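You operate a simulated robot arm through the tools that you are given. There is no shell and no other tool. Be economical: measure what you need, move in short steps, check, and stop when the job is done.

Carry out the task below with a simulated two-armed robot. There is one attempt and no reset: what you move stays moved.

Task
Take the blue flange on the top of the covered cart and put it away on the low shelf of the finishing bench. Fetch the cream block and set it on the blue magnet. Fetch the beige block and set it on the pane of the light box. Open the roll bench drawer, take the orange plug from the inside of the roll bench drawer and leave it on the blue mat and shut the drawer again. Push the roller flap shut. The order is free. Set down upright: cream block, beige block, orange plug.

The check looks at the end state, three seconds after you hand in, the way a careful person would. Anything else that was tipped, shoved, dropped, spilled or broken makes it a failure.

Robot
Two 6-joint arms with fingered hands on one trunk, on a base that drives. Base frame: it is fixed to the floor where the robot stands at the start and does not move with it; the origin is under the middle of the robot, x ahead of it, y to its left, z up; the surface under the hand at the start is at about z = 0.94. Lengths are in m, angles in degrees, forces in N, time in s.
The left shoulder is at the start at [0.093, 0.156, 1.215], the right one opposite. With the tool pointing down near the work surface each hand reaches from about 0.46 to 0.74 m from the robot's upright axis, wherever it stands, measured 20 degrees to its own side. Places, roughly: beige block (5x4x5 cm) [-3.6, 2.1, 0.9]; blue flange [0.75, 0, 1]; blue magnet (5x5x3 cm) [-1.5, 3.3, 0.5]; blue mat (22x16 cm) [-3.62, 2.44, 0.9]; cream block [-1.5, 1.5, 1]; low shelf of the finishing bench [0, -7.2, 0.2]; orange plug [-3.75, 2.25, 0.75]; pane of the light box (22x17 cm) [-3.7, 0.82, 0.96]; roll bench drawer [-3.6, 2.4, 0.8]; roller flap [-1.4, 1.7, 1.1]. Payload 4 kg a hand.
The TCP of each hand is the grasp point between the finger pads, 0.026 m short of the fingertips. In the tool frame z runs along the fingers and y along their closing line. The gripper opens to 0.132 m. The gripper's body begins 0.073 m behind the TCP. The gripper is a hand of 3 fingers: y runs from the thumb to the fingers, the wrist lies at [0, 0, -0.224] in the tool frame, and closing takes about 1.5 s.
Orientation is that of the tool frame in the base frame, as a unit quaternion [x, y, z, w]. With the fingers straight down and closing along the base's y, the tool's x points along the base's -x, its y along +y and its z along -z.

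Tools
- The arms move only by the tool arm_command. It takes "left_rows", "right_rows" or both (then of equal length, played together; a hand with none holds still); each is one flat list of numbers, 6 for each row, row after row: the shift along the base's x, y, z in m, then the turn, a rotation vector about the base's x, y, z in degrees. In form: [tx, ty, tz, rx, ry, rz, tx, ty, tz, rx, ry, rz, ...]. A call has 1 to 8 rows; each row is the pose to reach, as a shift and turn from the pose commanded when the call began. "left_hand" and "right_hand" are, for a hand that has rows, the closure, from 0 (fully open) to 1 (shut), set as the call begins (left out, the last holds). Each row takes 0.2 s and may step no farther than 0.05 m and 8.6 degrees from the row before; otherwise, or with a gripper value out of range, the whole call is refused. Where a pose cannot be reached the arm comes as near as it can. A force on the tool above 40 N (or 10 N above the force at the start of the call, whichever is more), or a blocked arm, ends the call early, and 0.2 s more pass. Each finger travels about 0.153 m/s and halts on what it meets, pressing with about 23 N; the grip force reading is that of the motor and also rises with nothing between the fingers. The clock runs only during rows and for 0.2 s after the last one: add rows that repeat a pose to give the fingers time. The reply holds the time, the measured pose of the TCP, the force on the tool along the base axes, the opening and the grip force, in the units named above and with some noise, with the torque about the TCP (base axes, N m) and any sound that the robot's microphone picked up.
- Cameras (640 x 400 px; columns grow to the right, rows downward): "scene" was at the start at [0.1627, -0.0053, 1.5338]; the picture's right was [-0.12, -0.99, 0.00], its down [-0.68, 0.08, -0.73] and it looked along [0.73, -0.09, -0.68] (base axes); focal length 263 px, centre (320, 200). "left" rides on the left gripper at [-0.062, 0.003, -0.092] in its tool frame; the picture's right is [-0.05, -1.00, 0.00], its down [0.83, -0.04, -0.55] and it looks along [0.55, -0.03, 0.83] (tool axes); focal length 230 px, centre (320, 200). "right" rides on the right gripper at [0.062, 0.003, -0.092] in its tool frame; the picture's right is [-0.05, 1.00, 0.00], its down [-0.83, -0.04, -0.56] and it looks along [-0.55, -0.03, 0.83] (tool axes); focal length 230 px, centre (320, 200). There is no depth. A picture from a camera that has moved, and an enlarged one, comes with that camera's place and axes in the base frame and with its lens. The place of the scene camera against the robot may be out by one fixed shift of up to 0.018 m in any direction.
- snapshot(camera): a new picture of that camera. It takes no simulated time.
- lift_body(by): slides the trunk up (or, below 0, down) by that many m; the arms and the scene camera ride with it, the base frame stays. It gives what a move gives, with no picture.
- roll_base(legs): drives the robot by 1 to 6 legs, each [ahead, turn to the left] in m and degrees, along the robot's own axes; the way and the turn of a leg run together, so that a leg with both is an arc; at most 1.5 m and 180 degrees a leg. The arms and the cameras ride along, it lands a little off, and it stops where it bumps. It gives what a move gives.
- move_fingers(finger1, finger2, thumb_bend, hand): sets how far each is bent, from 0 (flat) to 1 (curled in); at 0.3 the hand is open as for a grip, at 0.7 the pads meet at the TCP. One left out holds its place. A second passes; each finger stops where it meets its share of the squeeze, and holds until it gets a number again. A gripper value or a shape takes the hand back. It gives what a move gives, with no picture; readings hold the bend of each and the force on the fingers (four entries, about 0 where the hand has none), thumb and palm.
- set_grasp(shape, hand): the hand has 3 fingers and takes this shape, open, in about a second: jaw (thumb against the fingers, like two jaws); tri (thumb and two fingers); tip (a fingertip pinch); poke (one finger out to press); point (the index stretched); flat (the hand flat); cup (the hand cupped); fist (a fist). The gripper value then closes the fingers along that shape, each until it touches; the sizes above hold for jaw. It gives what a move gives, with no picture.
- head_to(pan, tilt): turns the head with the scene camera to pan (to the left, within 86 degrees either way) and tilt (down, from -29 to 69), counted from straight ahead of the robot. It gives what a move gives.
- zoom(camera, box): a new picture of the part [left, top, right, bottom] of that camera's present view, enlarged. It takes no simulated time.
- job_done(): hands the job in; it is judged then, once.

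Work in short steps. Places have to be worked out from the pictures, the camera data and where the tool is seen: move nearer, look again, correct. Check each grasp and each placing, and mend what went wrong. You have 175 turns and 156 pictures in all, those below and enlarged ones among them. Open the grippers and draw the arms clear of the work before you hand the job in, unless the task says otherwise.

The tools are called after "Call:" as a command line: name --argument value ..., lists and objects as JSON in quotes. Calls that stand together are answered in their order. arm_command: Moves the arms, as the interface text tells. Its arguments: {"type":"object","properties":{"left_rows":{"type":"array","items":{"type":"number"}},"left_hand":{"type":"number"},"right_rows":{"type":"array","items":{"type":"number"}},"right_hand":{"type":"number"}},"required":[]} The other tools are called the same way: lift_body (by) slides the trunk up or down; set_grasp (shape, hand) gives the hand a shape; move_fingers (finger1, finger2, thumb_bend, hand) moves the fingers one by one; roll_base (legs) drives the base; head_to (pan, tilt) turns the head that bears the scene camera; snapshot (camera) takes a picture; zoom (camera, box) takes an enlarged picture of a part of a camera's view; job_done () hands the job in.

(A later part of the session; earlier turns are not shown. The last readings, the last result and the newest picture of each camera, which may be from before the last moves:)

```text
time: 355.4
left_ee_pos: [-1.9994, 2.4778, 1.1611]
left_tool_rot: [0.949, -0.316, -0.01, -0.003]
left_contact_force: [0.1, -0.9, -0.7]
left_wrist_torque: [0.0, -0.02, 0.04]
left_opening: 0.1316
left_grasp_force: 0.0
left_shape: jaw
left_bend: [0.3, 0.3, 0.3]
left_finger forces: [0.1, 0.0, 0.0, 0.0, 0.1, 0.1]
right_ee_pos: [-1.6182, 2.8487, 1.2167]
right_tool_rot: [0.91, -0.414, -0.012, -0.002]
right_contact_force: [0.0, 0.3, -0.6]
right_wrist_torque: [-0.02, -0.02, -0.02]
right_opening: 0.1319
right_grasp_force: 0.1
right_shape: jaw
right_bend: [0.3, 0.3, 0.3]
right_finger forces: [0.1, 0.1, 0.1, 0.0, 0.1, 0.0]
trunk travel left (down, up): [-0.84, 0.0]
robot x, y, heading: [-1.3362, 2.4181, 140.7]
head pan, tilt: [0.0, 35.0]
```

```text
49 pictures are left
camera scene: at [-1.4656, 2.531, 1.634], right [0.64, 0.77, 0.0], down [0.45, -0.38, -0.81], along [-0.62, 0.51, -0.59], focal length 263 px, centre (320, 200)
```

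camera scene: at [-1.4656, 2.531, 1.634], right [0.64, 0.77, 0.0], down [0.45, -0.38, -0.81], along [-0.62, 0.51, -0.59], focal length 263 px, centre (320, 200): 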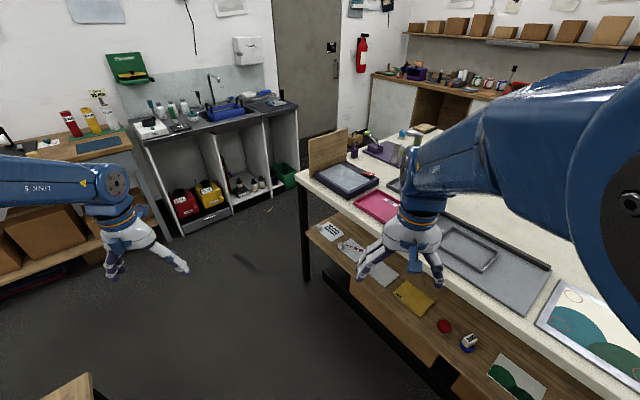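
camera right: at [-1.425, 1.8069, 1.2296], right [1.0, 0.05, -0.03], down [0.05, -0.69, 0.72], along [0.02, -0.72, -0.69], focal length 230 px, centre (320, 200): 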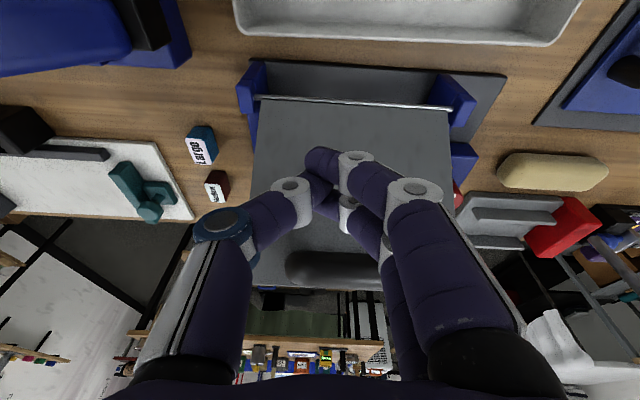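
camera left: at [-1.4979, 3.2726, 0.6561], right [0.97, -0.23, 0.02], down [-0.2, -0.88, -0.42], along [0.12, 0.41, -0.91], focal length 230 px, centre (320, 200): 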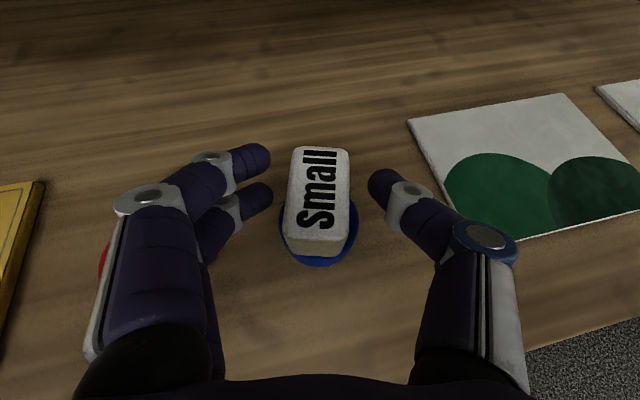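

Block on magnet confirmed. The blue mat is visible on the west bench at (-3.65, 2.43). I drive west toward it.

Call:
roll_base --legs '[[0, 24], [0.6, 0], [0, 14], [0.5, 0]]'

Call:
head_to --pan 5 --tilt 35

Call:
snapshot --camera "scene"

```text
time: 363.5
left_ee_pos: [-2.9666, 2.2778, 1.1695]
left_tool_rot: [1.0, -0.012, -0.021, -0.002]
left_contact_force: [0.2, 0.4, -0.3]
left_wrist_torque: [-0.01, 0.02, 0.0]
left_opening: 0.1318
left_grasp_force: 0.0
left_shape: jaw
left_bend: [0.3, 0.3, 0.3]
left_finger forces: [0.0, 0.1, 0.0, 0.0, 0.1, 0.0]
right_ee_pos: [-2.8708, 2.8018, 1.22]
right_tool_rot: [0.993, -0.116, -0.015, 0.002]
right_contact_force: [-0.3, 0.0, -0.1]
right_wrist_torque: [0.01, -0.04, 0.04]
right_opening: 0.1319
right_grasp_force: 0.1
right_shape: jaw
right_bend: [0.3, 0.3, 0.3]
right_finger forces: [0.1, 0.1, 0.0, 0.1, 0.1, 0.1]
trunk travel left (down, up): [-0.84, 0.0]
robot x, y, heading: [-2.4125, 2.6176, 176.1]
head pan, tilt: [0.0, 35.0]
```

```text
time: 364.2
left_ee_pos: [-2.9519, 2.2802, 1.1787]
left_tool_rot: [0.999, -0.013, -0.03, -0.003]
left_contact_force: [-0.8, -0.3, 0.7]
left_wrist_torque: [-0.03, -0.01, 0.02]
left_opening: 0.1319
left_grasp_force: 0.1
left_shape: jaw
left_bend: [0.3, 0.3, 0.3]
left_finger forces: [0.0, 0.0, 0.0, 0.1, 0.0, 0.0]
right_ee_pos: [-2.8445, 2.8013, 1.1948]
right_tool_rot: [0.993, -0.117, 0.023, 0.005]
right_contact_force: [0.0, -0.5, 0.1]
right_wrist_torque: [-0.02, -0.01, -0.03]
right_opening: 0.1321
right_grasp_force: 0.0
right_shape: jaw
right_bend: [0.3, 0.3, 0.3]
right_finger forces: [0.0, 0.1, 0.0, 0.0, 0.1, 0.0]
trunk travel left (down, up): [-0.84, 0.0]
robot x, y, heading: [-2.4106, 2.6149, 176.2]
head pan, tilt: [5.0, 35.0]
```

```text
48 pictures are left
camera scene: at [-2.5834, 2.6408, 1.6329], right [0.15, 0.99, 0.0], down [0.59, -0.09, -0.8], along [-0.79, 0.12, -0.6], focal length 263 px, centre (320, 200)
```

scene: 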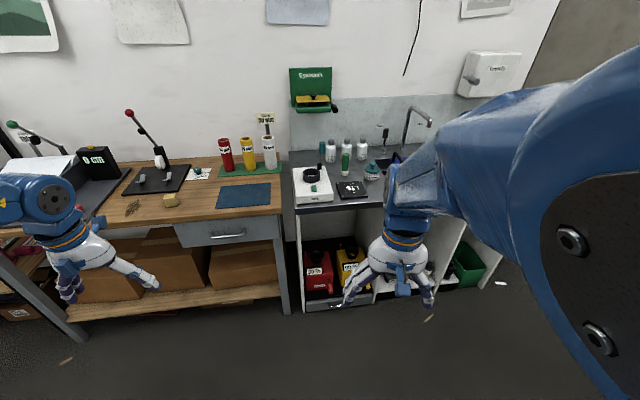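

I see everything: drawer with handle at about (-3.47, 2.37, 0.82), mat at (-3.64, 2.44), beige block at (-3.61, 2.125). I move to stand in front of the drawer and zoom on it.

Call:
roll_base --legs '[[0, 47], [0.52, 0], [0, -43]]'

Call:
snapshot --camera "scene"

```text
time: 371.6
left_ee_pos: [-3.3088, 1.87, 1.1776]
left_tool_rot: [0.999, 0.032, -0.03, -0.002]
left_contact_force: [0.4, -0.1, -0.8]
left_wrist_torque: [0.0, 0.0, 0.0]
left_opening: 0.1319
left_grasp_force: 0.0
left_shape: jaw
left_bend: [0.3, 0.3, 0.3]
left_finger forces: [0.0, 0.1, 0.0, 0.0, 0.0, 0.0]
right_ee_pos: [-3.2554, 2.3994, 1.2144]
right_tool_rot: [0.997, -0.072, -0.005, 0.004]
right_contact_force: [0.4, 0.1, 0.0]
right_wrist_torque: [-0.01, -0.02, 0.02]
right_opening: 0.132
right_grasp_force: 0.0
right_shape: jaw
right_bend: [0.3, 0.3, 0.3]
right_finger forces: [0.0, 0.0, 0.1, 0.1, 0.0, 0.1]
trunk travel left (down, up): [-0.84, 0.0]
robot x, y, heading: [-2.8113, 2.2452, -178.5]
head pan, tilt: [5.0, 35.0]
```

```text
47 pictures are left
camera scene: at [-2.9712, 2.2803, 1.6395], right [0.33, 0.94, 0.01], down [0.51, -0.17, -0.84], along [-0.79, 0.28, -0.54], focal length 263 px, centre (320, 200)
```

scene: 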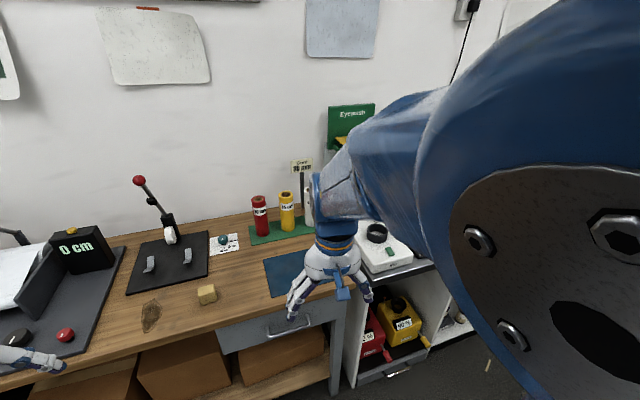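

The right elbow crowds the head again. I lower the right hand and start yawing it by -90° so the fingers can go behind the handle bar.

Call:
arm_command --right_rows '[0, 0, -0.03, 0, 0, -8, 0, 0, -0.06, 0, 0, -16, 0, 0, -0.09, 0, 0, -24, 0, 0, -0.11, 0, 0, -32, 0, 0, -0.13, 0, 0, -40, 0, 0, -0.15, 0, 0, -48, 0, 0, -0.16, 0, 0, -56, 0, 0, -0.16, 0, 0, -64]'

Call:
roll_base --legs '[[0, 45], [0.14, 0], [0, -46.5]]'

Call:
arm_command --right_rows '[0, 0, 0, 0, 0, -8, 0, 0, 0, 0, 0, -16, 0, 0, 0, 0, 0, -22, 0, 0, 0, 0, 0, -22]'

Call:
snapshot --camera "scene"

Call:
snapshot --camera "right"

```text
time: 373.4
left_ee_pos: [-3.292, 1.8726, 1.1874]
left_tool_rot: [0.999, 0.032, -0.041, -0.001]
left_contact_force: [-0.5, -0.5, 0.1]
left_wrist_torque: [0.0, -0.01, -0.02]
left_opening: 0.1321
left_grasp_force: 0.0
left_shape: jaw
left_bend: [0.3, 0.3, 0.3]
left_finger forces: [0.1, 0.0, 0.1, 0.1, 0.0, 0.1]
right_ee_pos: [-3.2458, 2.3987, 1.0723]
right_tool_rot: [0.792, -0.609, 0.003, 0.034]
right_contact_force: [-0.3, -0.8, -0.6]
right_wrist_torque: [0.0, 0.01, -0.01]
right_opening: 0.132
right_grasp_force: 0.0
right_shape: jaw
right_bend: [0.3, 0.3, 0.3]
right_finger forces: [0.0, 0.1, 0.0, 0.1, 0.1, 0.0]
trunk travel left (down, up): [-0.84, 0.0]
robot x, y, heading: [-2.8055, 2.2483, -178.6]
head pan, tilt: [5.0, 35.0]
```

```text
time: 379.2
left_ee_pos: [-3.4137, 1.797, 1.1871]
left_tool_rot: [0.999, 0.003, -0.041, -0.002]
left_contact_force: [-0.1, 0.4, 0.6]
left_wrist_torque: [0.01, 0.03, 0.03]
left_opening: 0.132
left_grasp_force: 0.1
left_shape: jaw
left_bend: [0.3, 0.3, 0.3]
left_finger forces: [0.0, 0.0, 0.1, 0.0, 0.0, 0.0]
right_ee_pos: [-3.3312, 2.3221, 1.0658]
right_tool_rot: [0.782, -0.623, -0.003, 0.015]
right_contact_force: [0.5, 0.7, -0.5]
right_wrist_torque: [-0.01, -0.03, 0.01]
right_opening: 0.1319
right_grasp_force: 0.1
right_shape: jaw
right_bend: [0.3, 0.3, 0.3]
right_finger forces: [0.0, 0.0, 0.1, 0.0, 0.0, 0.0]
trunk travel left (down, up): [-0.84, 0.0]
robot x, y, heading: [-2.9049, 2.1371, 178.1]
head pan, tilt: [5.0, 35.0]
```

```text
time: 380.2
left_ee_pos: [-3.3919, 1.799, 1.1964]
left_tool_rot: [0.999, 0.0, -0.052, -0.002]
left_contact_force: [0.4, 0.2, 0.1]
left_wrist_torque: [-0.01, 0.02, 0.03]
left_opening: 0.132
left_grasp_force: 0.0
left_shape: jaw
left_bend: [0.3, 0.3, 0.3]
left_finger forces: [0.1, 0.1, 0.1, 0.0, 0.1, 0.1]
right_ee_pos: [-3.3161, 2.3229, 1.0771]
right_tool_rot: [-0.64, 0.768, 0.001, -0.033]
right_contact_force: [0.1, 0.4, 0.0]
right_wrist_torque: [0.0, -0.01, -0.01]
right_opening: 0.1322
right_grasp_force: 0.0
right_shape: jaw
right_bend: [0.3, 0.3, 0.3]
right_finger forces: [0.0, 0.0, 0.1, 0.0, 0.1, 0.1]
trunk travel left (down, up): [-0.84, 0.0]
robot x, y, heading: [-2.9043, 2.138, 177.9]
head pan, tilt: [5.0, 35.0]
```

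```text
46 pictures are left
camera scene: at [-3.0736, 2.1398, 1.6344], right [-0.05, 1.0, 0.0], down [0.59, 0.03, -0.81], along [-0.81, -0.04, -0.59], focal length 263 px, centre (320, 200)
```

scene: 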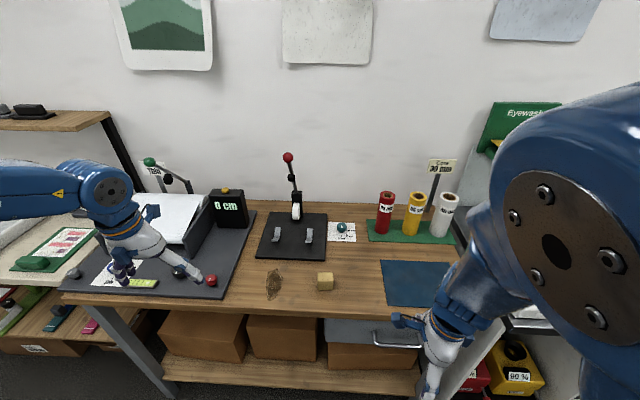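

```text
45 pictures are left
camera right: at [-3.3265, 2.2659, 1.1729], right [-0.97, 0.23, 0.04], down [0.22, 0.83, 0.51], along [0.08, 0.51, -0.86], focal length 230 px, centre (320, 200)
```

right: 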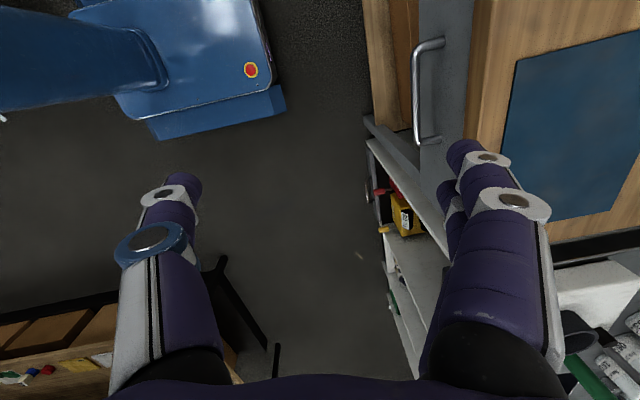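

The handle bar is at about (-3.47, y 2.28–2.41, z≈0.82). I'll grasp it with a forward-pointing hand (closing vertically): back the base 0.2 m, lower the trunk 0.22 m, then align.

Call:
roll_base --legs '[[-0.2, 1.5]]'

Call:
lift_body --by -0.22

Call:
arm_command --right_rows '[-0.02, 0.005, 0, 0, 0, 4, -0.05, 0.01, 0, 0, 0, 8, -0.08, 0.015, 0, 0, 0, 9, -0.1, 0.02, 0, 0, 0, 9]'

Call:
arm_command --right_rows '[-0.01, 0, 0, 0, 7.5, 0, -0.02, 0, 0, 0, 15, 0, -0.03, 0, 0, 0, 22.5, 0, -0.04, 0, 0, 0, 30, 0, -0.05, 0, 0, 0, 37.5, 0, -0.06, 0, 0, 0, 45, 0, -0.06, 0, 0, 0, 52.5, 0, -0.06, 0, 0, 0, 60, 0]'

Call:
snapshot --camera "scene"

Call:
snapshot --camera "right"

```text
time: 381.6
left_ee_pos: [-3.2089, 1.7907, 1.1602]
left_tool_rot: [1.0, 0.008, 0.002, 0.0]
left_contact_force: [0.4, -0.2, 0.1]
left_wrist_torque: [-0.01, 0.01, -0.04]
left_opening: 0.1319
left_grasp_force: 0.0
left_shape: jaw
left_bend: [0.3, 0.3, 0.3]
left_finger forces: [0.0, 0.1, 0.0, 0.1, 0.0, 0.1]
right_ee_pos: [-3.161, 2.3132, 1.0932]
right_tool_rot: [-0.641, 0.766, -0.002, -0.054]
right_contact_force: [0.9, -0.6, -0.2]
right_wrist_torque: [-0.01, 0.01, 0.01]
right_opening: 0.1321
right_grasp_force: 0.1
right_shape: jaw
right_bend: [0.3, 0.3, 0.3]
right_finger forces: [0.1, 0.0, 0.1, 0.1, 0.0, 0.0]
trunk travel left (down, up): [-0.84, 0.0]
robot x, y, heading: [-2.7779, 2.1374, 179.2]
head pan, tilt: [5.0, 35.0]
stopped in leg 1: the robot was blocked; the commanded pose is now the measured one
```

```text
time: 384.0
left_ee_pos: [-3.2071, 1.7901, 0.9452]
left_tool_rot: [1.0, 0.009, -0.006, 0.001]
left_contact_force: [0.9, -0.1, 0.0]
left_wrist_torque: [0.03, 0.03, 0.01]
left_opening: 0.1319
left_grasp_force: 0.0
left_shape: jaw
left_bend: [0.3, 0.3, 0.3]
left_finger forces: [0.0, 0.1, 0.0, 0.0, 0.1, 0.1]
right_ee_pos: [-3.1596, 2.3138, 0.874]
right_tool_rot: [-0.642, 0.765, 0.001, -0.056]
right_contact_force: [0.1, -0.7, 0.6]
right_wrist_torque: [0.0, -0.02, 0.03]
right_opening: 0.132
right_grasp_force: 0.1
right_shape: jaw
right_bend: [0.3, 0.3, 0.3]
right_finger forces: [0.0, 0.0, 0.1, 0.1, 0.1, 0.1]
trunk travel left (down, up): [-0.62, 0.22]
robot x, y, heading: [-2.7739, 2.1382, 179.1]
head pan, tilt: [5.0, 35.0]
```

```text
time: 385.0
left_ee_pos: [-3.2092, 1.7909, 0.947]
left_tool_rot: [1.0, 0.01, -0.005, 0.002]
left_contact_force: [0.2, 0.8, -0.1]
left_wrist_torque: [0.01, 0.0, -0.01]
left_opening: 0.132
left_grasp_force: 0.1
left_shape: jaw
left_bend: [0.3, 0.3, 0.3]
left_finger forces: [0.1, 0.1, 0.1, 0.0, 0.0, 0.0]
right_ee_pos: [-3.2581, 2.334, 0.8718]
right_tool_rot: [-0.703, 0.71, 0.002, -0.051]
right_contact_force: [-0.4, -0.1, -0.1]
right_wrist_torque: [0.02, 0.04, 0.0]
right_opening: 0.1319
right_grasp_force: 0.1
right_shape: jaw
right_bend: [0.3, 0.3, 0.3]
right_finger forces: [0.1, 0.1, 0.0, 0.0, 0.0, 0.0]
trunk travel left (down, up): [-0.62, 0.22]
robot x, y, heading: [-2.7717, 2.1361, 179.3]
head pan, tilt: [5.0, 35.0]
```

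```text
time: 386.8
left_ee_pos: [-3.2084, 1.7916, 0.9459]
left_tool_rot: [1.0, 0.009, -0.005, 0.001]
left_contact_force: [-0.2, 0.0, 0.4]
left_wrist_torque: [-0.03, -0.01, -0.02]
left_opening: 0.1322
left_grasp_force: 0.0
left_shape: jaw
left_bend: [0.3, 0.3, 0.3]
left_finger forces: [0.0, 0.0, 0.1, 0.0, 0.1, 0.1]
right_ee_pos: [-3.3158, 2.3347, 0.8716]
right_tool_rot: [0.608, -0.588, -0.354, 0.399]
right_contact_force: [-1.0, 0.7, 0.2]
right_wrist_torque: [-0.01, -0.02, -0.01]
right_opening: 0.132
right_grasp_force: 0.1
right_shape: jaw
right_bend: [0.3, 0.3, 0.3]
right_finger forces: [0.0, 0.0, 0.1, 0.1, 0.0, 0.1]
right hand out of reach, approached as far as the arm can: row 3, 4
trunk travel left (down, up): [-0.62, 0.22]
robot x, y, heading: [-2.7666, 2.1388, 179.4]
head pan, tilt: [5.0, 35.0]
```

```text
44 pictures are left
camera scene: at [-2.9401, 2.1349, 1.414], right [-0.07, 1.0, 0.0], down [0.59, 0.04, -0.81], along [-0.81, -0.06, -0.59], focal length 263 px, centre (320, 200)
```

scene: 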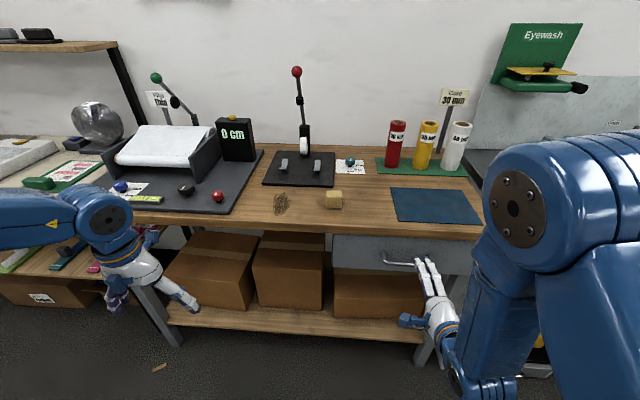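

```text
43 pictures are left
camera right: at [-3.2326, 2.2787, 0.9173], right [-0.44, 0.06, 0.9], down [0.47, 0.87, 0.17], along [-0.77, 0.5, -0.41], focal length 230 px, centre (320, 200)
```

right: 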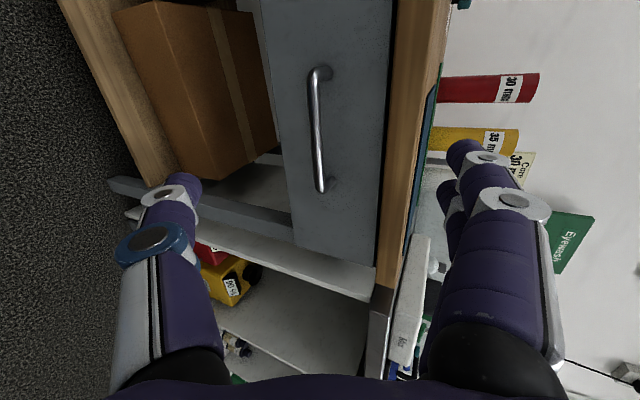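

The wrist view shows the bar nicely between thumb and fingers (bar at about (-3.47, 2.343, 0.795)). I half-close the hand and advance to it.

Call:
arm_command --right_rows '[-0.02, 0.002, -0.02, 0, 0, 0, -0.04, 0.004, -0.04, 0, 0, 0, -0.06, 0.006, -0.06, 0, 0, 0, -0.08, 0.008, -0.072, 0, 0, 0, -0.1, 0.008, -0.076, 0, 0, 0, -0.1, 0.008, -0.076, 0, 0, 0]' --right_hand 0.5

Call:
snapshot --camera "right"

```text
time: 388.2
left_ee_pos: [-3.2079, 1.7896, 0.9472]
left_tool_rot: [1.0, 0.01, -0.005, 0.001]
left_contact_force: [-0.4, -0.8, -0.3]
left_wrist_torque: [0.01, 0.0, 0.01]
left_opening: 0.1321
left_grasp_force: 0.1
left_shape: jaw
left_bend: [0.3, 0.3, 0.3]
left_finger forces: [0.1, 0.1, 0.1, 0.0, 0.1, 0.0]
right_ee_pos: [-3.4177, 2.3421, 0.7953]
right_tool_rot: [0.608, -0.588, -0.353, 0.399]
right_contact_force: [0.2, -0.5, 0.1]
right_wrist_torque: [-0.01, 0.0, 0.02]
right_opening: 0.0664
right_grasp_force: 0.0
right_shape: jaw
right_bend: [0.73, 0.73, 0.7]
right_finger forces: [0.1, 0.0, 0.0, 0.0, 0.1, 0.1]
trunk travel left (down, up): [-0.62, 0.22]
robot x, y, heading: [-2.7728, 2.1352, 179.2]
head pan, tilt: [5.0, 35.0]
```

```text
42 pictures are left
camera right: at [-3.3333, 2.2867, 0.8401], right [-0.44, 0.06, 0.9], down [0.47, 0.87, 0.17], along [-0.77, 0.5, -0.41], focal length 230 px, centre (320, 200)
```

right: 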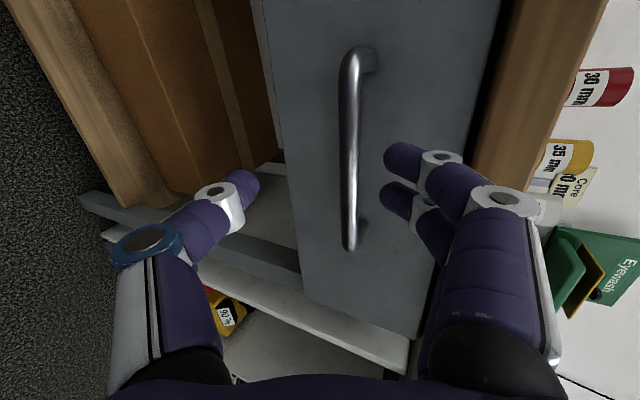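

Bar triangulated at (-3.471, 2.343, 0.791). I advance 4 cm and close on it.

Call:
arm_command --right_rows '[-0.012, 0, 0, 0, 0, 0, -0.025, 0.001, 0, 0, 0, 0, -0.035, 0.001, 0, 0, 0, 0, -0.038, 0.001, 0.0, 0, 0, 0]'

Call:
arm_command --right_rows '[0, 0, 0, 0, 0, 0, 0, 0, 0, 0, 0, 0, 0, 0, 0, 0, 0, 0, 0, 0, 0, 0, 0, 0, 0, 0, 0, 0, 0, 0]' --right_hand 1

Call:
snapshot --camera "right"

```text
time: 389.2
left_ee_pos: [-3.207, 1.7916, 0.9467]
left_tool_rot: [1.0, 0.01, -0.005, 0.001]
left_contact_force: [-0.7, -0.3, 0.6]
left_wrist_torque: [0.03, 0.0, -0.02]
left_opening: 0.1321
left_grasp_force: 0.0
left_shape: jaw
left_bend: [0.3, 0.3, 0.3]
left_finger forces: [0.0, 0.1, 0.1, 0.0, 0.0, 0.1]
right_ee_pos: [-3.4567, 2.3414, 0.7958]
right_tool_rot: [0.607, -0.589, -0.353, 0.399]
right_contact_force: [0.0, -0.9, 0.0]
right_wrist_torque: [-0.02, -0.01, 0.04]
right_opening: 0.0669
right_grasp_force: 0.2
right_shape: jaw
right_bend: [0.73, 0.73, 0.7]
right_finger forces: [0.1, 0.1, 0.1, 0.1, 0.0, 0.0]
trunk travel left (down, up): [-0.62, 0.22]
robot x, y, heading: [-2.7788, 2.1367, 179.1]
head pan, tilt: [5.0, 35.0]
```

```text
time: 390.4
left_ee_pos: [-3.2093, 1.7907, 0.946]
left_tool_rot: [1.0, 0.009, -0.006, 0.001]
left_contact_force: [-1.0, -0.5, -0.5]
left_wrist_torque: [0.0, 0.02, -0.01]
left_opening: 0.1318
left_grasp_force: 0.1
left_shape: jaw
left_bend: [0.3, 0.3, 0.3]
left_finger forces: [0.0, 0.0, 0.1, 0.1, 0.0, 0.1]
right_ee_pos: [-3.4552, 2.3421, 0.7948]
right_tool_rot: [0.608, -0.588, -0.353, 0.399]
right_contact_force: [-1.4, 0.6, 0.7]
right_wrist_torque: [-0.01, 0.03, 0.01]
right_opening: 0.0085
right_grasp_force: 23.4
right_shape: jaw
right_bend: [0.72, 0.72, 0.7]
right_finger forces: [10.6, 10.0, 0.0, 0.0, 19.8, 0.1]
trunk travel left (down, up): [-0.62, 0.22]
robot x, y, heading: [-2.7752, 2.1343, 179.4]
head pan, tilt: [5.0, 35.0]
```

```text
41 pictures are left
camera right: at [-3.3723, 2.2866, 0.8404], right [-0.44, 0.06, 0.9], down [0.47, 0.87, 0.17], along [-0.77, 0.5, -0.41], focal length 230 px, centre (320, 200)
```

right: 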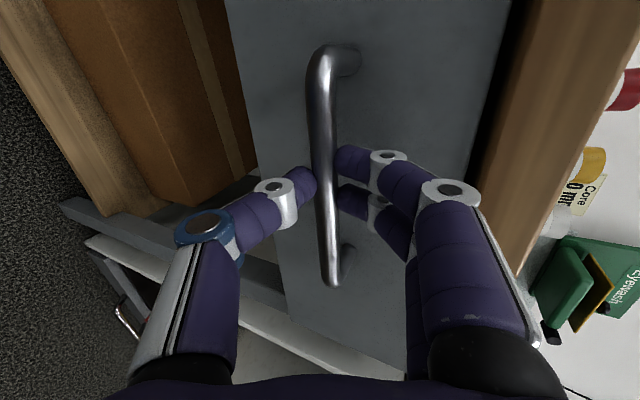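

The bar is gripped. I pull the drawer by reversing the base straight back.

Call:
roll_base --legs '[[-0.3, 0]]'

Call:
snapshot --camera "scene"

```text
time: 391.1
left_ee_pos: [-3.1555, 1.7943, 0.9085]
left_tool_rot: [0.998, 0.006, 0.056, 0.002]
left_contact_force: [0.2, -0.1, 0.2]
left_wrist_torque: [0.02, -0.02, -0.01]
left_opening: 0.132
left_grasp_force: 0.2
left_shape: jaw
left_bend: [0.3, 0.3, 0.3]
left_finger forces: [0.1, 0.0, 0.0, 0.0, 0.0, 0.0]
right_ee_pos: [-3.4269, 2.3397, 0.822]
right_tool_rot: [0.602, -0.58, -0.366, 0.409]
right_contact_force: [0.5, -0.7, 0.9]
right_wrist_torque: [0.0, 0.01, -0.02]
right_opening: 0.0042
right_grasp_force: 23.0
right_shape: jaw
right_bend: [0.74, 0.74, 0.75]
right_finger forces: [0.0, 0.0, 0.0, 0.1, 0.1, 0.1]
trunk travel left (down, up): [-0.62, 0.22]
robot x, y, heading: [-2.7752, 2.137, 179.4]
head pan, tilt: [5.0, 35.0]
stopped in leg 1: the robot was blocked; the commanded pose is now the measured one
```

```text
40 pictures are left
camera scene: at [-2.9379, 2.1328, 1.4142], right [-0.07, 1.0, 0.0], down [0.59, 0.04, -0.81], along [-0.81, -0.06, -0.59], focal length 263 px, centre (320, 200)
```

scene: 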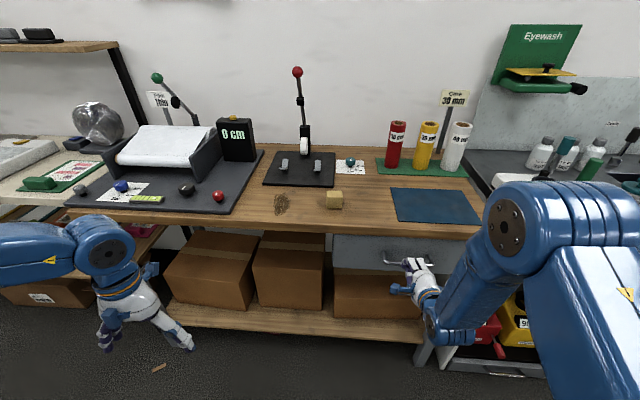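

The base is blocked behind, and the grip slipped off the bar. The left wrist camera looks backward: I check what is behind.

Call:
snapshot --camera "left"

```text
39 pictures are left
camera left: at [-3.2265, 1.7912, 0.9946], right [-0.06, 1.0, -0.01], down [0.76, 0.06, 0.64], along [0.64, 0.03, -0.77], focal length 230 px, centre (320, 200)
```

left: 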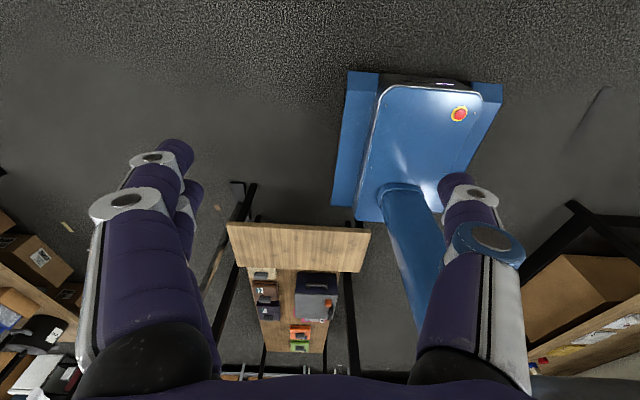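

The table behind has a low shelf sticking out and blocks the base. I'll instead stand further north (y≈2.55) and use the left hand. First retract the right hand.

Call:
arm_command --right_rows '[0.03, 0, 0.0, 0, -7.5, 0, 0.07, 0, 0.02, 0, -15, 0, 0.1, 0, 0.05, 0, -22.5, 0, 0.12, 0, 0.08, 0, -30, 0, 0.13, 0, 0.11, 0, -37.5, 0, 0.14, 0, 0.14, 0, -45, 0, 0.14, 0.02, 0.17, 0, -52.5, 0, 0.14, 0.04, 0.2, 0, -60, 0]' --right_hand 0

Call:
roll_base --legs '[[0.07, 0], [0, -60], [0.44, 0], [0, 59]]'

Call:
arm_command --left_rows '[0, 0, 0.0, 0, 0, 8, 0, 0, 0, 0, 0, 16, 0, 0, 0, 0, 0, 24, 0, 0, 0, 0, 0, 32, 0, 0, 0, 0, 0, 40, 0, 0, 0, 0, 0, 48, 0, 0, 0, 0, 0, 56, 0, 0, 0, 0, 0, 64]'

Call:
snapshot --camera "scene"

```text
time: 392.9
left_ee_pos: [-3.1569, 1.7958, 0.9104]
left_tool_rot: [0.998, 0.007, 0.055, 0.003]
left_contact_force: [-0.1, 0.2, -0.9]
left_wrist_torque: [0.0, 0.01, -0.01]
left_opening: 0.132
left_grasp_force: 0.1
left_shape: jaw
left_bend: [0.3, 0.3, 0.3]
left_finger forces: [0.1, 0.1, 0.0, 0.0, 0.0, 0.1]
right_ee_pos: [-3.2738, 2.3127, 1.0025]
right_tool_rot: [-0.705, 0.706, 0.015, -0.065]
right_contact_force: [0.3, 0.0, -0.4]
right_wrist_torque: [-0.01, -0.02, -0.01]
right_opening: 0.1317
right_grasp_force: 0.1
right_shape: jaw
right_bend: [0.3, 0.3, 0.3]
right_finger forces: [0.0, 0.0, 0.1, 0.0, 0.1, 0.0]
right hand out of reach, approached as far as the arm can: row 5, 6, 7, 8
trunk travel left (down, up): [-0.62, 0.22]
robot x, y, heading: [-2.7778, 2.1357, 179.3]
head pan, tilt: [5.0, 35.0]
```

```text
time: 396.9
left_ee_pos: [-3.3156, 2.2809, 0.9125]
left_tool_rot: [0.869, -0.491, 0.045, 0.032]
left_contact_force: [-0.1, 0.4, -0.2]
left_wrist_torque: [0.02, -0.03, 0.02]
left_opening: 0.132
left_grasp_force: 0.1
left_shape: jaw
left_bend: [0.3, 0.3, 0.3]
left_finger forces: [0.0, 0.0, 0.0, 0.0, 0.0, 0.0]
right_ee_pos: [-2.9375, 2.6143, 0.9829]
right_tool_rot: [-0.267, 0.962, 0.029, -0.053]
right_contact_force: [0.4, -0.1, -1.3]
right_wrist_torque: [0.04, 0.02, 0.01]
right_opening: 0.1321
right_grasp_force: 0.1
right_shape: jaw
right_bend: [0.3, 0.3, 0.3]
right_finger forces: [0.0, 0.0, 0.0, 0.0, 0.0, 0.0]
trunk travel left (down, up): [-0.62, 0.22]
robot x, y, heading: [-2.8535, 2.1385, 122.1]
head pan, tilt: [5.0, 35.0]
stopped in leg 2: the robot was blocked; the commanded pose is now the measured one
```

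```text
time: 398.7
left_ee_pos: [-3.3207, 2.2963, 0.919]
left_tool_rot: [0.999, 0.046, 0.022, 0.017]
left_contact_force: [0.3, -0.1, -0.2]
left_wrist_torque: [-0.02, -0.01, -0.01]
left_opening: 0.1318
left_grasp_force: 0.0
left_shape: jaw
left_bend: [0.3, 0.3, 0.3]
left_finger forces: [0.0, 0.1, 0.1, 0.0, 0.1, 0.0]
left hand out of reach, approached as far as the arm can: row 1, 2, 3, 4, 5, 6, 7, 8
right_ee_pos: [-2.9396, 2.6139, 0.9837]
right_tool_rot: [-0.269, 0.961, 0.033, -0.053]
right_contact_force: [-0.5, -0.5, 0.3]
right_wrist_torque: [0.03, 0.03, 0.0]
right_opening: 0.1318
right_grasp_force: 0.0
right_shape: jaw
right_bend: [0.3, 0.3, 0.3]
right_finger forces: [0.1, 0.1, 0.0, 0.0, 0.0, 0.0]
trunk travel left (down, up): [-0.62, 0.22]
robot x, y, heading: [-2.8521, 2.1411, 122.0]
head pan, tilt: [5.0, 35.0]
```

```text
38 pictures are left
camera scene: at [-2.9489, 2.2781, 1.4142], right [0.8, 0.6, 0.0], down [0.35, -0.47, -0.81], along [-0.49, 0.64, -0.59], focal length 263 px, centre (320, 200)
```

scene: 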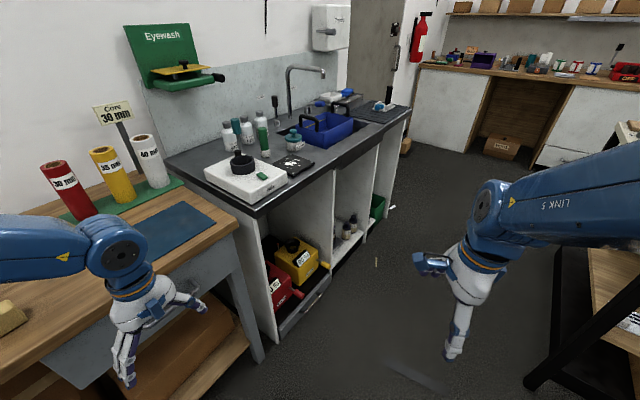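

The turn ended fine. I continue to (-2.96, 2.55) and face west again.

Call:
roll_base --legs '[[0, -17], [0.42, 0], [0, 75]]'

Call:
snapshot --camera "scene"

```text
time: 405.9
left_ee_pos: [-3.3309, 2.2115, 0.9171]
left_tool_rot: [0.839, 0.543, 0.03, 0.006]
left_contact_force: [-0.2, 0.3, 0.8]
left_wrist_torque: [0.01, -0.01, -0.03]
left_opening: 0.132
left_grasp_force: 0.0
left_shape: jaw
left_bend: [0.3, 0.3, 0.3]
left_finger forces: [0.1, 0.1, 0.0, 0.0, 0.1, 0.0]
right_ee_pos: [-3.4307, 2.6992, 0.9941]
right_tool_rot: [0.718, -0.693, -0.009, 0.072]
right_contact_force: [-0.5, 0.1, 0.6]
right_wrist_torque: [-0.02, 0.02, -0.02]
right_opening: 0.1318
right_grasp_force: 0.2
right_shape: jaw
right_bend: [0.3, 0.3, 0.3]
right_finger forces: [0.0, 0.1, 0.0, 0.0, 0.1, 0.0]
trunk travel left (down, up): [-0.62, 0.22]
robot x, y, heading: [-2.9609, 2.5508, -177.3]
head pan, tilt: [5.0, 35.0]
```

```text
37 pictures are left
camera scene: at [-3.1273, 2.5391, 1.4141], right [-0.14, 0.99, 0.0], down [0.58, 0.08, -0.81], along [-0.8, -0.11, -0.59], focal length 263 px, centre (320, 200)
```

scene: 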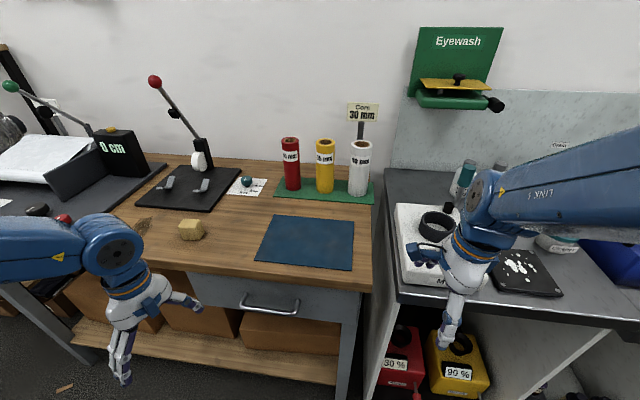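

Good spot. I back up 0.2 m (heading straight), then orient the left hand for the handle.

Call:
roll_base --legs '[[-0.2, -2.7]]'

Call:
arm_command --left_rows '[-0.03, 0.02, 0, 0, 0, 8, -0.06, 0.04, 0, 0, 0, 16, -0.09, 0.06, 0, 0, 0, 24, -0.12, 0.08, 0, 0, 0, 26, -0.12, 0.1, 0, 0, 0, 26]'

Call:
arm_command --left_rows '[-0.01, 0.01, 0, 0, 7.5, 0, -0.02, 0.015, 0, 0, 15, 0, -0.03, 0.02, 0, 0, 22.5, 0, -0.04, 0.025, 0, 0, 30, 0, -0.05, 0.03, -0.01, 0, 37.5, 0, -0.06, 0.03, -0.02, 0, 45, 0, -0.06, 0.03, -0.03, 0, 52.5, 0, -0.06, 0.03, -0.03, 0, 60, 0]' --left_hand 0.5

Call:
snapshot --camera "left"

```text
time: 407.5
left_ee_pos: [-3.1333, 2.2372, 0.9017]
left_tool_rot: [0.85, 0.523, 0.051, 0.021]
left_contact_force: [0.4, -1.0, -1.0]
left_wrist_torque: [0.06, -0.03, 0.03]
left_opening: 0.132
left_grasp_force: 0.1
left_shape: jaw
left_bend: [0.3, 0.3, 0.3]
left_finger forces: [0.1, 0.1, 0.1, 0.1, 0.0, 0.0]
right_ee_pos: [-3.2117, 2.7259, 0.9762]
right_tool_rot: [-0.702, 0.71, -0.009, -0.052]
right_contact_force: [-0.3, -0.5, -0.3]
right_wrist_torque: [-0.02, -0.06, -0.02]
right_opening: 0.1318
right_grasp_force: 0.0
right_shape: jaw
right_bend: [0.3, 0.3, 0.3]
right_finger forces: [0.0, 0.0, 0.0, 0.0, 0.0, 0.0]
trunk travel left (down, up): [-0.62, 0.22]
robot x, y, heading: [-2.766, 2.555, -179.9]
head pan, tilt: [5.0, 35.0]
```

```text
time: 408.7
left_ee_pos: [-3.2144, 2.2831, 0.9075]
left_tool_rot: [0.712, 0.701, 0.043, 0.003]
left_contact_force: [0.4, -0.3, 0.2]
left_wrist_torque: [0.03, 0.01, 0.0]
left_opening: 0.1321
left_grasp_force: 0.0
left_shape: jaw
left_bend: [0.3, 0.3, 0.3]
left_finger forces: [0.1, 0.1, 0.1, 0.0, 0.0, 0.0]
left hand out of reach, approached as far as the arm can: row 3, 4, 5
right_ee_pos: [-3.1806, 2.7273, 0.9612]
right_tool_rot: [-0.701, 0.712, -0.024, -0.036]
right_contact_force: [0.7, 0.0, 0.4]
right_wrist_torque: [-0.01, 0.03, 0.0]
right_opening: 0.132
right_grasp_force: 0.1
right_shape: jaw
right_bend: [0.3, 0.3, 0.3]
right_finger forces: [0.1, 0.0, 0.0, 0.1, 0.1, 0.0]
trunk travel left (down, up): [-0.62, 0.22]
robot x, y, heading: [-2.7666, 2.5573, -179.5]
head pan, tilt: [5.0, 35.0]
```

```text
time: 410.5
left_ee_pos: [-3.272, 2.3119, 0.8768]
left_tool_rot: [0.638, 0.611, -0.317, -0.346]
left_contact_force: [0.6, 0.2, -0.2]
left_wrist_torque: [-0.01, -0.03, 0.01]
left_opening: 0.0661
left_grasp_force: 0.0
left_shape: jaw
left_bend: [0.73, 0.73, 0.7]
left_finger forces: [0.1, 0.0, 0.0, 0.0, 0.0, 0.0]
left hand out of reach, approached as far as the arm can: row 4, 5, 6
right_ee_pos: [-3.1806, 2.7279, 0.9619]
right_tool_rot: [-0.701, 0.712, -0.024, -0.033]
right_contact_force: [0.8, 0.0, 0.1]
right_wrist_torque: [-0.03, 0.0, 0.0]
right_opening: 0.1319
right_grasp_force: 0.1
right_shape: jaw
right_bend: [0.3, 0.3, 0.3]
right_finger forces: [0.0, 0.0, 0.0, 0.1, 0.0, 0.0]
trunk travel left (down, up): [-0.62, 0.22]
robot x, y, heading: [-2.7654, 2.559, -179.7]
head pan, tilt: [5.0, 35.0]
```

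```text
36 pictures are left
camera left: at [-3.1971, 2.2453, 0.9234], right [-0.56, -0.04, 0.83], down [0.48, 0.8, 0.36], along [-0.67, 0.6, -0.43], focal length 230 px, centre (320, 200)
```

left: 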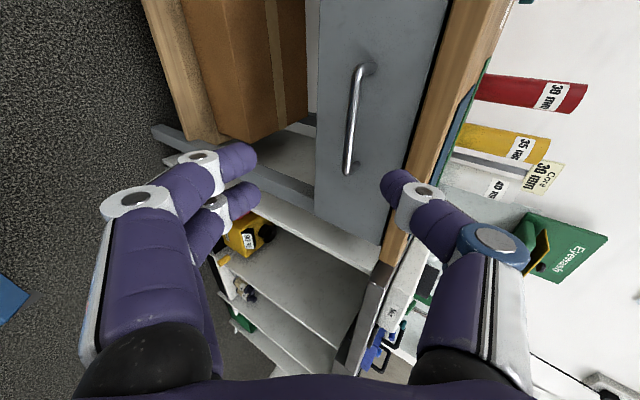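

Left hand is oriented well. Advance to the bar (TCP to about (-3.457, 2.343, 0.798)).

Call:
arm_command --left_rows '[-0.03, 0.01, -0.025, 0, 0, 0, -0.06, 0.02, -0.05, 0, 0, 0, -0.095, 0.031, -0.07, 0, 0, 0, -0.13, 0.031, -0.079, 0, 0, 0, -0.16, 0.031, -0.079, 0, 0, 0, -0.175, 0.031, -0.079, 0, 0, 0, -0.183, 0.031, -0.079, 0, 0, 0, -0.183, 0.031, -0.079, 0, 0, 0]'

Call:
snapshot --camera "left"

```text
time: 412.3
left_ee_pos: [-3.4682, 2.3204, 0.8019]
left_tool_rot: [0.644, 0.607, -0.351, -0.305]
left_contact_force: [7.1, 0.0, 2.6]
left_wrist_torque: [0.0, 0.25, 0.03]
left_opening: 0.0638
left_grasp_force: 0.0
left_shape: jaw
left_bend: [0.73, 0.73, 0.71]
left_finger forces: [0.1, 0.1, 0.1, 0.0, 6.8, 0.0]
left hand out of reach, approached as far as the arm can: row 2, 3, 4, 5, 6, 7, 8
right_ee_pos: [-3.1791, 2.726, 0.9635]
right_tool_rot: [-0.701, 0.712, -0.024, -0.035]
right_contact_force: [-0.5, 0.0, 0.0]
right_wrist_torque: [-0.01, -0.02, 0.03]
right_opening: 0.132
right_grasp_force: 0.2
right_shape: jaw
right_bend: [0.3, 0.3, 0.3]
right_finger forces: [0.1, 0.0, 0.1, 0.0, 0.0, 0.0]
trunk travel left (down, up): [-0.62, 0.22]
robot x, y, heading: [-2.7667, 2.5591, -179.6]
head pan, tilt: [5.0, 35.0]
```

```text
35 pictures are left
camera left: at [-3.3916, 2.2636, 0.8558], right [-0.57, 0.03, 0.82], down [0.44, 0.85, 0.28], along [-0.69, 0.53, -0.49], focal length 230 px, centre (320, 200)
```

left: 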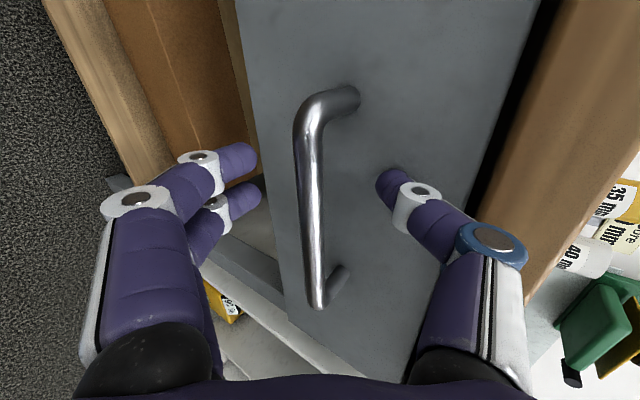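

The bar is well between thumb and fingers. Close, then pull by reversing the base in a modest step.

Call:
arm_command --left_rows '[0.003, 0, 0, 0, 0, 0, 0.003, 0, 0, 0, 0, 0, 0.003, 0, 0, 0, 0, 0, 0.003, 0, 0, 0, 0, 0, 0.003, 0, 0, 0, 0, 0, 0.003, 0, 0, 0, 0, 0]' --left_hand 1

Call:
roll_base --legs '[[-0.15, 0]]'

Call:
snapshot --camera "scene"

```text
time: 413.7
left_ee_pos: [-3.466, 2.3216, 0.7973]
left_tool_rot: [0.646, 0.608, -0.349, -0.302]
left_contact_force: [9.5, 5.3, -20.9]
left_wrist_torque: [0.06, -0.36, -0.04]
left_opening: 0.0038
left_grasp_force: 23.2
left_shape: jaw
left_bend: [0.59, 0.59, 0.73]
left_finger forces: [13.3, 13.6, 0.0, 0.0, 11.6, 0.0]
right_ee_pos: [-3.1815, 2.7269, 0.9608]
right_tool_rot: [-0.701, 0.712, -0.025, -0.034]
right_contact_force: [-0.4, 0.1, 0.3]
right_wrist_torque: [-0.05, 0.03, -0.04]
right_opening: 0.132
right_grasp_force: 0.0
right_shape: jaw
right_bend: [0.3, 0.3, 0.3]
right_finger forces: [0.0, 0.0, 0.0, 0.0, 0.0, 0.2]
trunk travel left (down, up): [-0.62, 0.22]
robot x, y, heading: [-2.7664, 2.5564, -179.4]
head pan, tilt: [5.0, 35.0]
```

```text
time: 415.1
left_ee_pos: [-3.3109, 2.3223, 0.7969]
left_tool_rot: [0.644, 0.608, -0.351, -0.302]
left_contact_force: [-2.0, -0.1, -23.2]
left_wrist_torque: [0.02, -0.29, 0.02]
left_opening: 0.0028
left_grasp_force: 22.5
left_shape: jaw
left_bend: [0.57, 0.57, 0.72]
left_finger forces: [14.9, 14.5, 0.0, 0.1, 12.6, 0.0]
right_ee_pos: [-3.0263, 2.728, 0.9613]
right_tool_rot: [-0.702, 0.711, -0.026, -0.033]
right_contact_force: [0.0, 0.8, 0.2]
right_wrist_torque: [0.02, 0.01, -0.01]
right_opening: 0.1317
right_grasp_force: 0.0
right_shape: jaw
right_bend: [0.3, 0.3, 0.3]
right_finger forces: [0.0, 0.0, 0.1, 0.1, 0.1, 0.1]
trunk travel left (down, up): [-0.62, 0.22]
robot x, y, heading: [-2.6075, 2.5596, -179.8]
head pan, tilt: [5.0, 35.0]
```

```text
34 pictures are left
camera scene: at [-2.7765, 2.5509, 1.4136], right [-0.09, 1.0, 0.0], down [0.59, 0.05, -0.81], along [-0.8, -0.08, -0.59], focal length 263 px, centre (320, 200)
```

scene: 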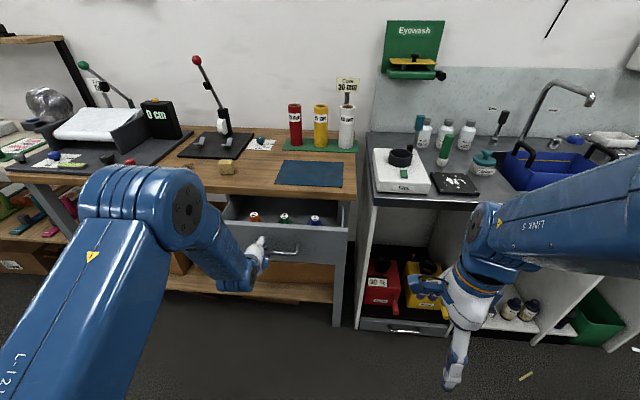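

The drawer opens; the orange, green and blue plugs are visible. I pull another 0.17 m.

Call:
roll_base --legs '[[-0.17, 0]]'

Call:
zoom --camera "scene" --box '[180, 150, 400, 315]'

```text
time: 416.5
left_ee_pos: [-3.1362, 2.323, 0.8006]
left_tool_rot: [0.643, 0.607, -0.354, -0.303]
left_contact_force: [-0.5, -0.1, -0.1]
left_wrist_torque: [0.02, 0.01, -0.03]
left_opening: 0.0019
left_grasp_force: 22.9
left_shape: jaw
left_bend: [0.64, 0.63, 0.75]
left_finger forces: [0.0, 0.1, 0.1, 0.0, 0.1, 0.1]
right_ee_pos: [-2.8441, 2.7294, 0.948]
right_tool_rot: [-0.7, 0.712, -0.042, -0.019]
right_contact_force: [-1.3, 1.0, -2.1]
right_wrist_torque: [0.03, -0.06, -0.02]
right_opening: 0.1319
right_grasp_force: 0.0
right_shape: jaw
right_bend: [0.3, 0.3, 0.3]
right_finger forces: [0.0, 0.0, 0.0, 0.1, 0.0, 0.0]
trunk travel left (down, up): [-0.62, 0.22]
robot x, y, heading: [-2.4388, 2.556, -179.4]
head pan, tilt: [5.0, 35.0]
```

```text
2.42 times, centred on (290, 232) of scene
camera zoom: at [-2.6151, 2.5537, 1.4124], right [-0.09, 1.0, 0.0], down [0.6, 0.05, -0.8], along [-0.8, -0.08, -0.6], focal length 638 px, centre (393, 121)
```

zoom: 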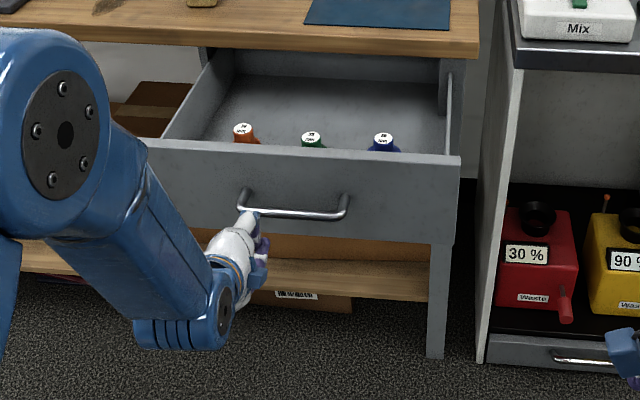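

The drawer is open about 25 cm, the grip slipped at its end; the orange plug is at about (-3.40, 2.235). I raise the left hand and turn it tool-down again.

Call:
arm_command --left_rows '[0.02, 0, 0.0, 0, -7, 0, 0.03, 0, 0.04, 0, -14, 0, 0.03, -0.01, 0.08, 0, -21, 0, 0.03, -0.02, 0.12, 0, -28, 0, 0.02, -0.03, 0.16, 0, -35, 0, 0.0, -0.04, 0.2, 0, -42, 0, -0.02, -0.05, 0.23, 0, -49, 0, -0.04, -0.06, 0.25, 0, -55.6, 0]' --left_hand 0

Call:
lift_body --by 0.15

Call:
arm_command --left_rows '[0, 0, 0.0, 0, 0, -8, 0, 0, 0.0, 0, 0, -16, 0, 0, 0.0, 0, 0, -24, 0, 0, 0.0, 0, 0, -32, 0, 0, 0.0, 0, 0, -40, 0, 0, 0.0, 0, 0, -48, 0, 0, 0, 0, 0, -56, 0, 0, 0, 0, 0, -64]'

Call:
roll_base --legs '[[0.28, 0]]'

Call:
snapshot --camera "scene"

```text
time: 418.3
left_ee_pos: [-3.0618, 2.1844, 1.0427]
left_tool_rot: [0.734, 0.677, -0.052, 0.01]
left_contact_force: [0.8, 0.4, 0.5]
left_wrist_torque: [0.01, 0.01, 0.01]
left_opening: 0.1317
left_grasp_force: 0.1
left_shape: jaw
left_bend: [0.3, 0.3, 0.3]
left_finger forces: [0.0, 0.1, 0.0, 0.0, 0.1, 0.0]
left hand out of reach, approached as far as the arm can: row 3, 4, 5, 6, 7, 8
right_ee_pos: [-2.811, 2.7298, 0.94]
right_tool_rot: [-0.699, 0.713, -0.055, -0.005]
right_contact_force: [0.8, 0.2, 0.2]
right_wrist_torque: [0.0, 0.0, 0.05]
right_opening: 0.1319
right_grasp_force: 0.1
right_shape: jaw
right_bend: [0.3, 0.3, 0.3]
right_finger forces: [0.0, 0.0, 0.0, 0.0, 0.0, 0.0]
trunk travel left (down, up): [-0.62, 0.22]
robot x, y, heading: [-2.4364, 2.5593, -179.8]
head pan, tilt: [5.0, 35.0]
```

```text
time: 420.1
left_ee_pos: [-3.0614, 2.1841, 1.1924]
left_tool_rot: [0.733, 0.678, -0.054, 0.009]
left_contact_force: [0.1, -0.7, 0.4]
left_wrist_torque: [0.0, 0.0, 0.04]
left_opening: 0.132
left_grasp_force: 0.1
left_shape: jaw
left_bend: [0.3, 0.3, 0.3]
left_finger forces: [0.0, 0.0, 0.0, 0.0, 0.0, 0.0]
right_ee_pos: [-2.8108, 2.7304, 1.0857]
right_tool_rot: [-0.699, 0.713, -0.057, -0.002]
right_contact_force: [-0.2, 0.0, 0.5]
right_wrist_torque: [0.04, 0.02, -0.01]
right_opening: 0.1321
right_grasp_force: 0.1
right_shape: jaw
right_bend: [0.3, 0.3, 0.3]
right_finger forces: [0.0, 0.0, 0.1, 0.0, 0.0, 0.1]
trunk travel left (down, up): [-0.77, 0.07]
robot x, y, heading: [-2.439, 2.5616, -179.4]
head pan, tilt: [5.0, 35.0]
```

```text
time: 421.9
left_ee_pos: [-3.0382, 2.1684, 1.1863]
left_tool_rot: [0.981, 0.184, -0.052, -0.02]
left_contact_force: [0.4, 0.7, -0.4]
left_wrist_torque: [0.03, -0.02, 0.01]
left_opening: 0.132
left_grasp_force: 0.2
left_shape: jaw
left_bend: [0.3, 0.3, 0.3]
left_finger forces: [0.1, 0.0, 0.1, 0.0, 0.0, 0.1]
left hand out of reach, approached as far as the arm can: row 2, 3, 4, 5, 6, 7, 8
right_ee_pos: [-2.8102, 2.7314, 1.0861]
right_tool_rot: [-0.699, 0.712, -0.058, -0.003]
right_contact_force: [0.4, -0.2, 0.1]
right_wrist_torque: [0.0, 0.01, 0.02]
right_opening: 0.1321
right_grasp_force: 0.1
right_shape: jaw
right_bend: [0.3, 0.3, 0.3]
right_finger forces: [0.0, 0.0, 0.1, 0.0, 0.0, 0.0]
trunk travel left (down, up): [-0.77, 0.07]
robot x, y, heading: [-2.4388, 2.558, -179.7]
head pan, tilt: [5.0, 35.0]
```

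```text
time: 423.8
left_ee_pos: [-3.3194, 2.1717, 1.1868]
left_tool_rot: [0.981, 0.184, -0.053, -0.018]
left_contact_force: [0.1, 0.5, 0.7]
left_wrist_torque: [0.0, -0.01, 0.02]
left_opening: 0.1321
left_grasp_force: 0.0
left_shape: jaw
left_bend: [0.3, 0.3, 0.3]
left_finger forces: [0.1, 0.1, 0.0, 0.0, 0.1, 0.0]
right_ee_pos: [-3.0878, 2.7328, 1.0871]
right_tool_rot: [-0.697, 0.715, -0.057, -0.001]
right_contact_force: [0.6, -0.1, -0.2]
right_wrist_torque: [0.02, 0.0, -0.01]
right_opening: 0.132
right_grasp_force: 0.1
right_shape: jaw
right_bend: [0.3, 0.3, 0.3]
right_finger forces: [0.0, 0.1, 0.0, 0.0, 0.0, 0.0]
trunk travel left (down, up): [-0.77, 0.07]
robot x, y, heading: [-2.7169, 2.5577, -179.9]
head pan, tilt: [5.0, 35.0]
```

```text
32 pictures are left
camera scene: at [-2.8846, 2.5532, 1.5642], right [-0.09, 1.0, 0.0], down [0.59, 0.05, -0.81], along [-0.81, -0.07, -0.59], focal length 263 px, centre (320, 200)
```

scene: 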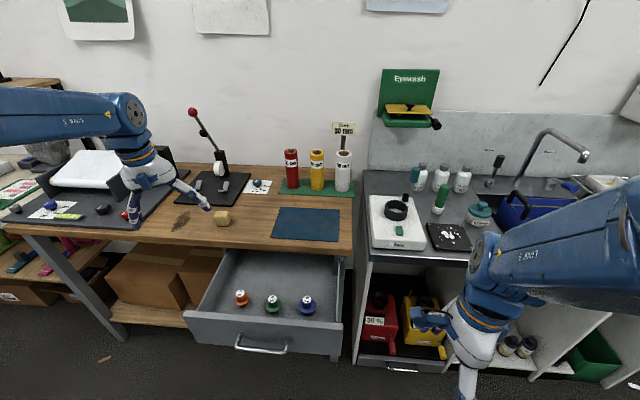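

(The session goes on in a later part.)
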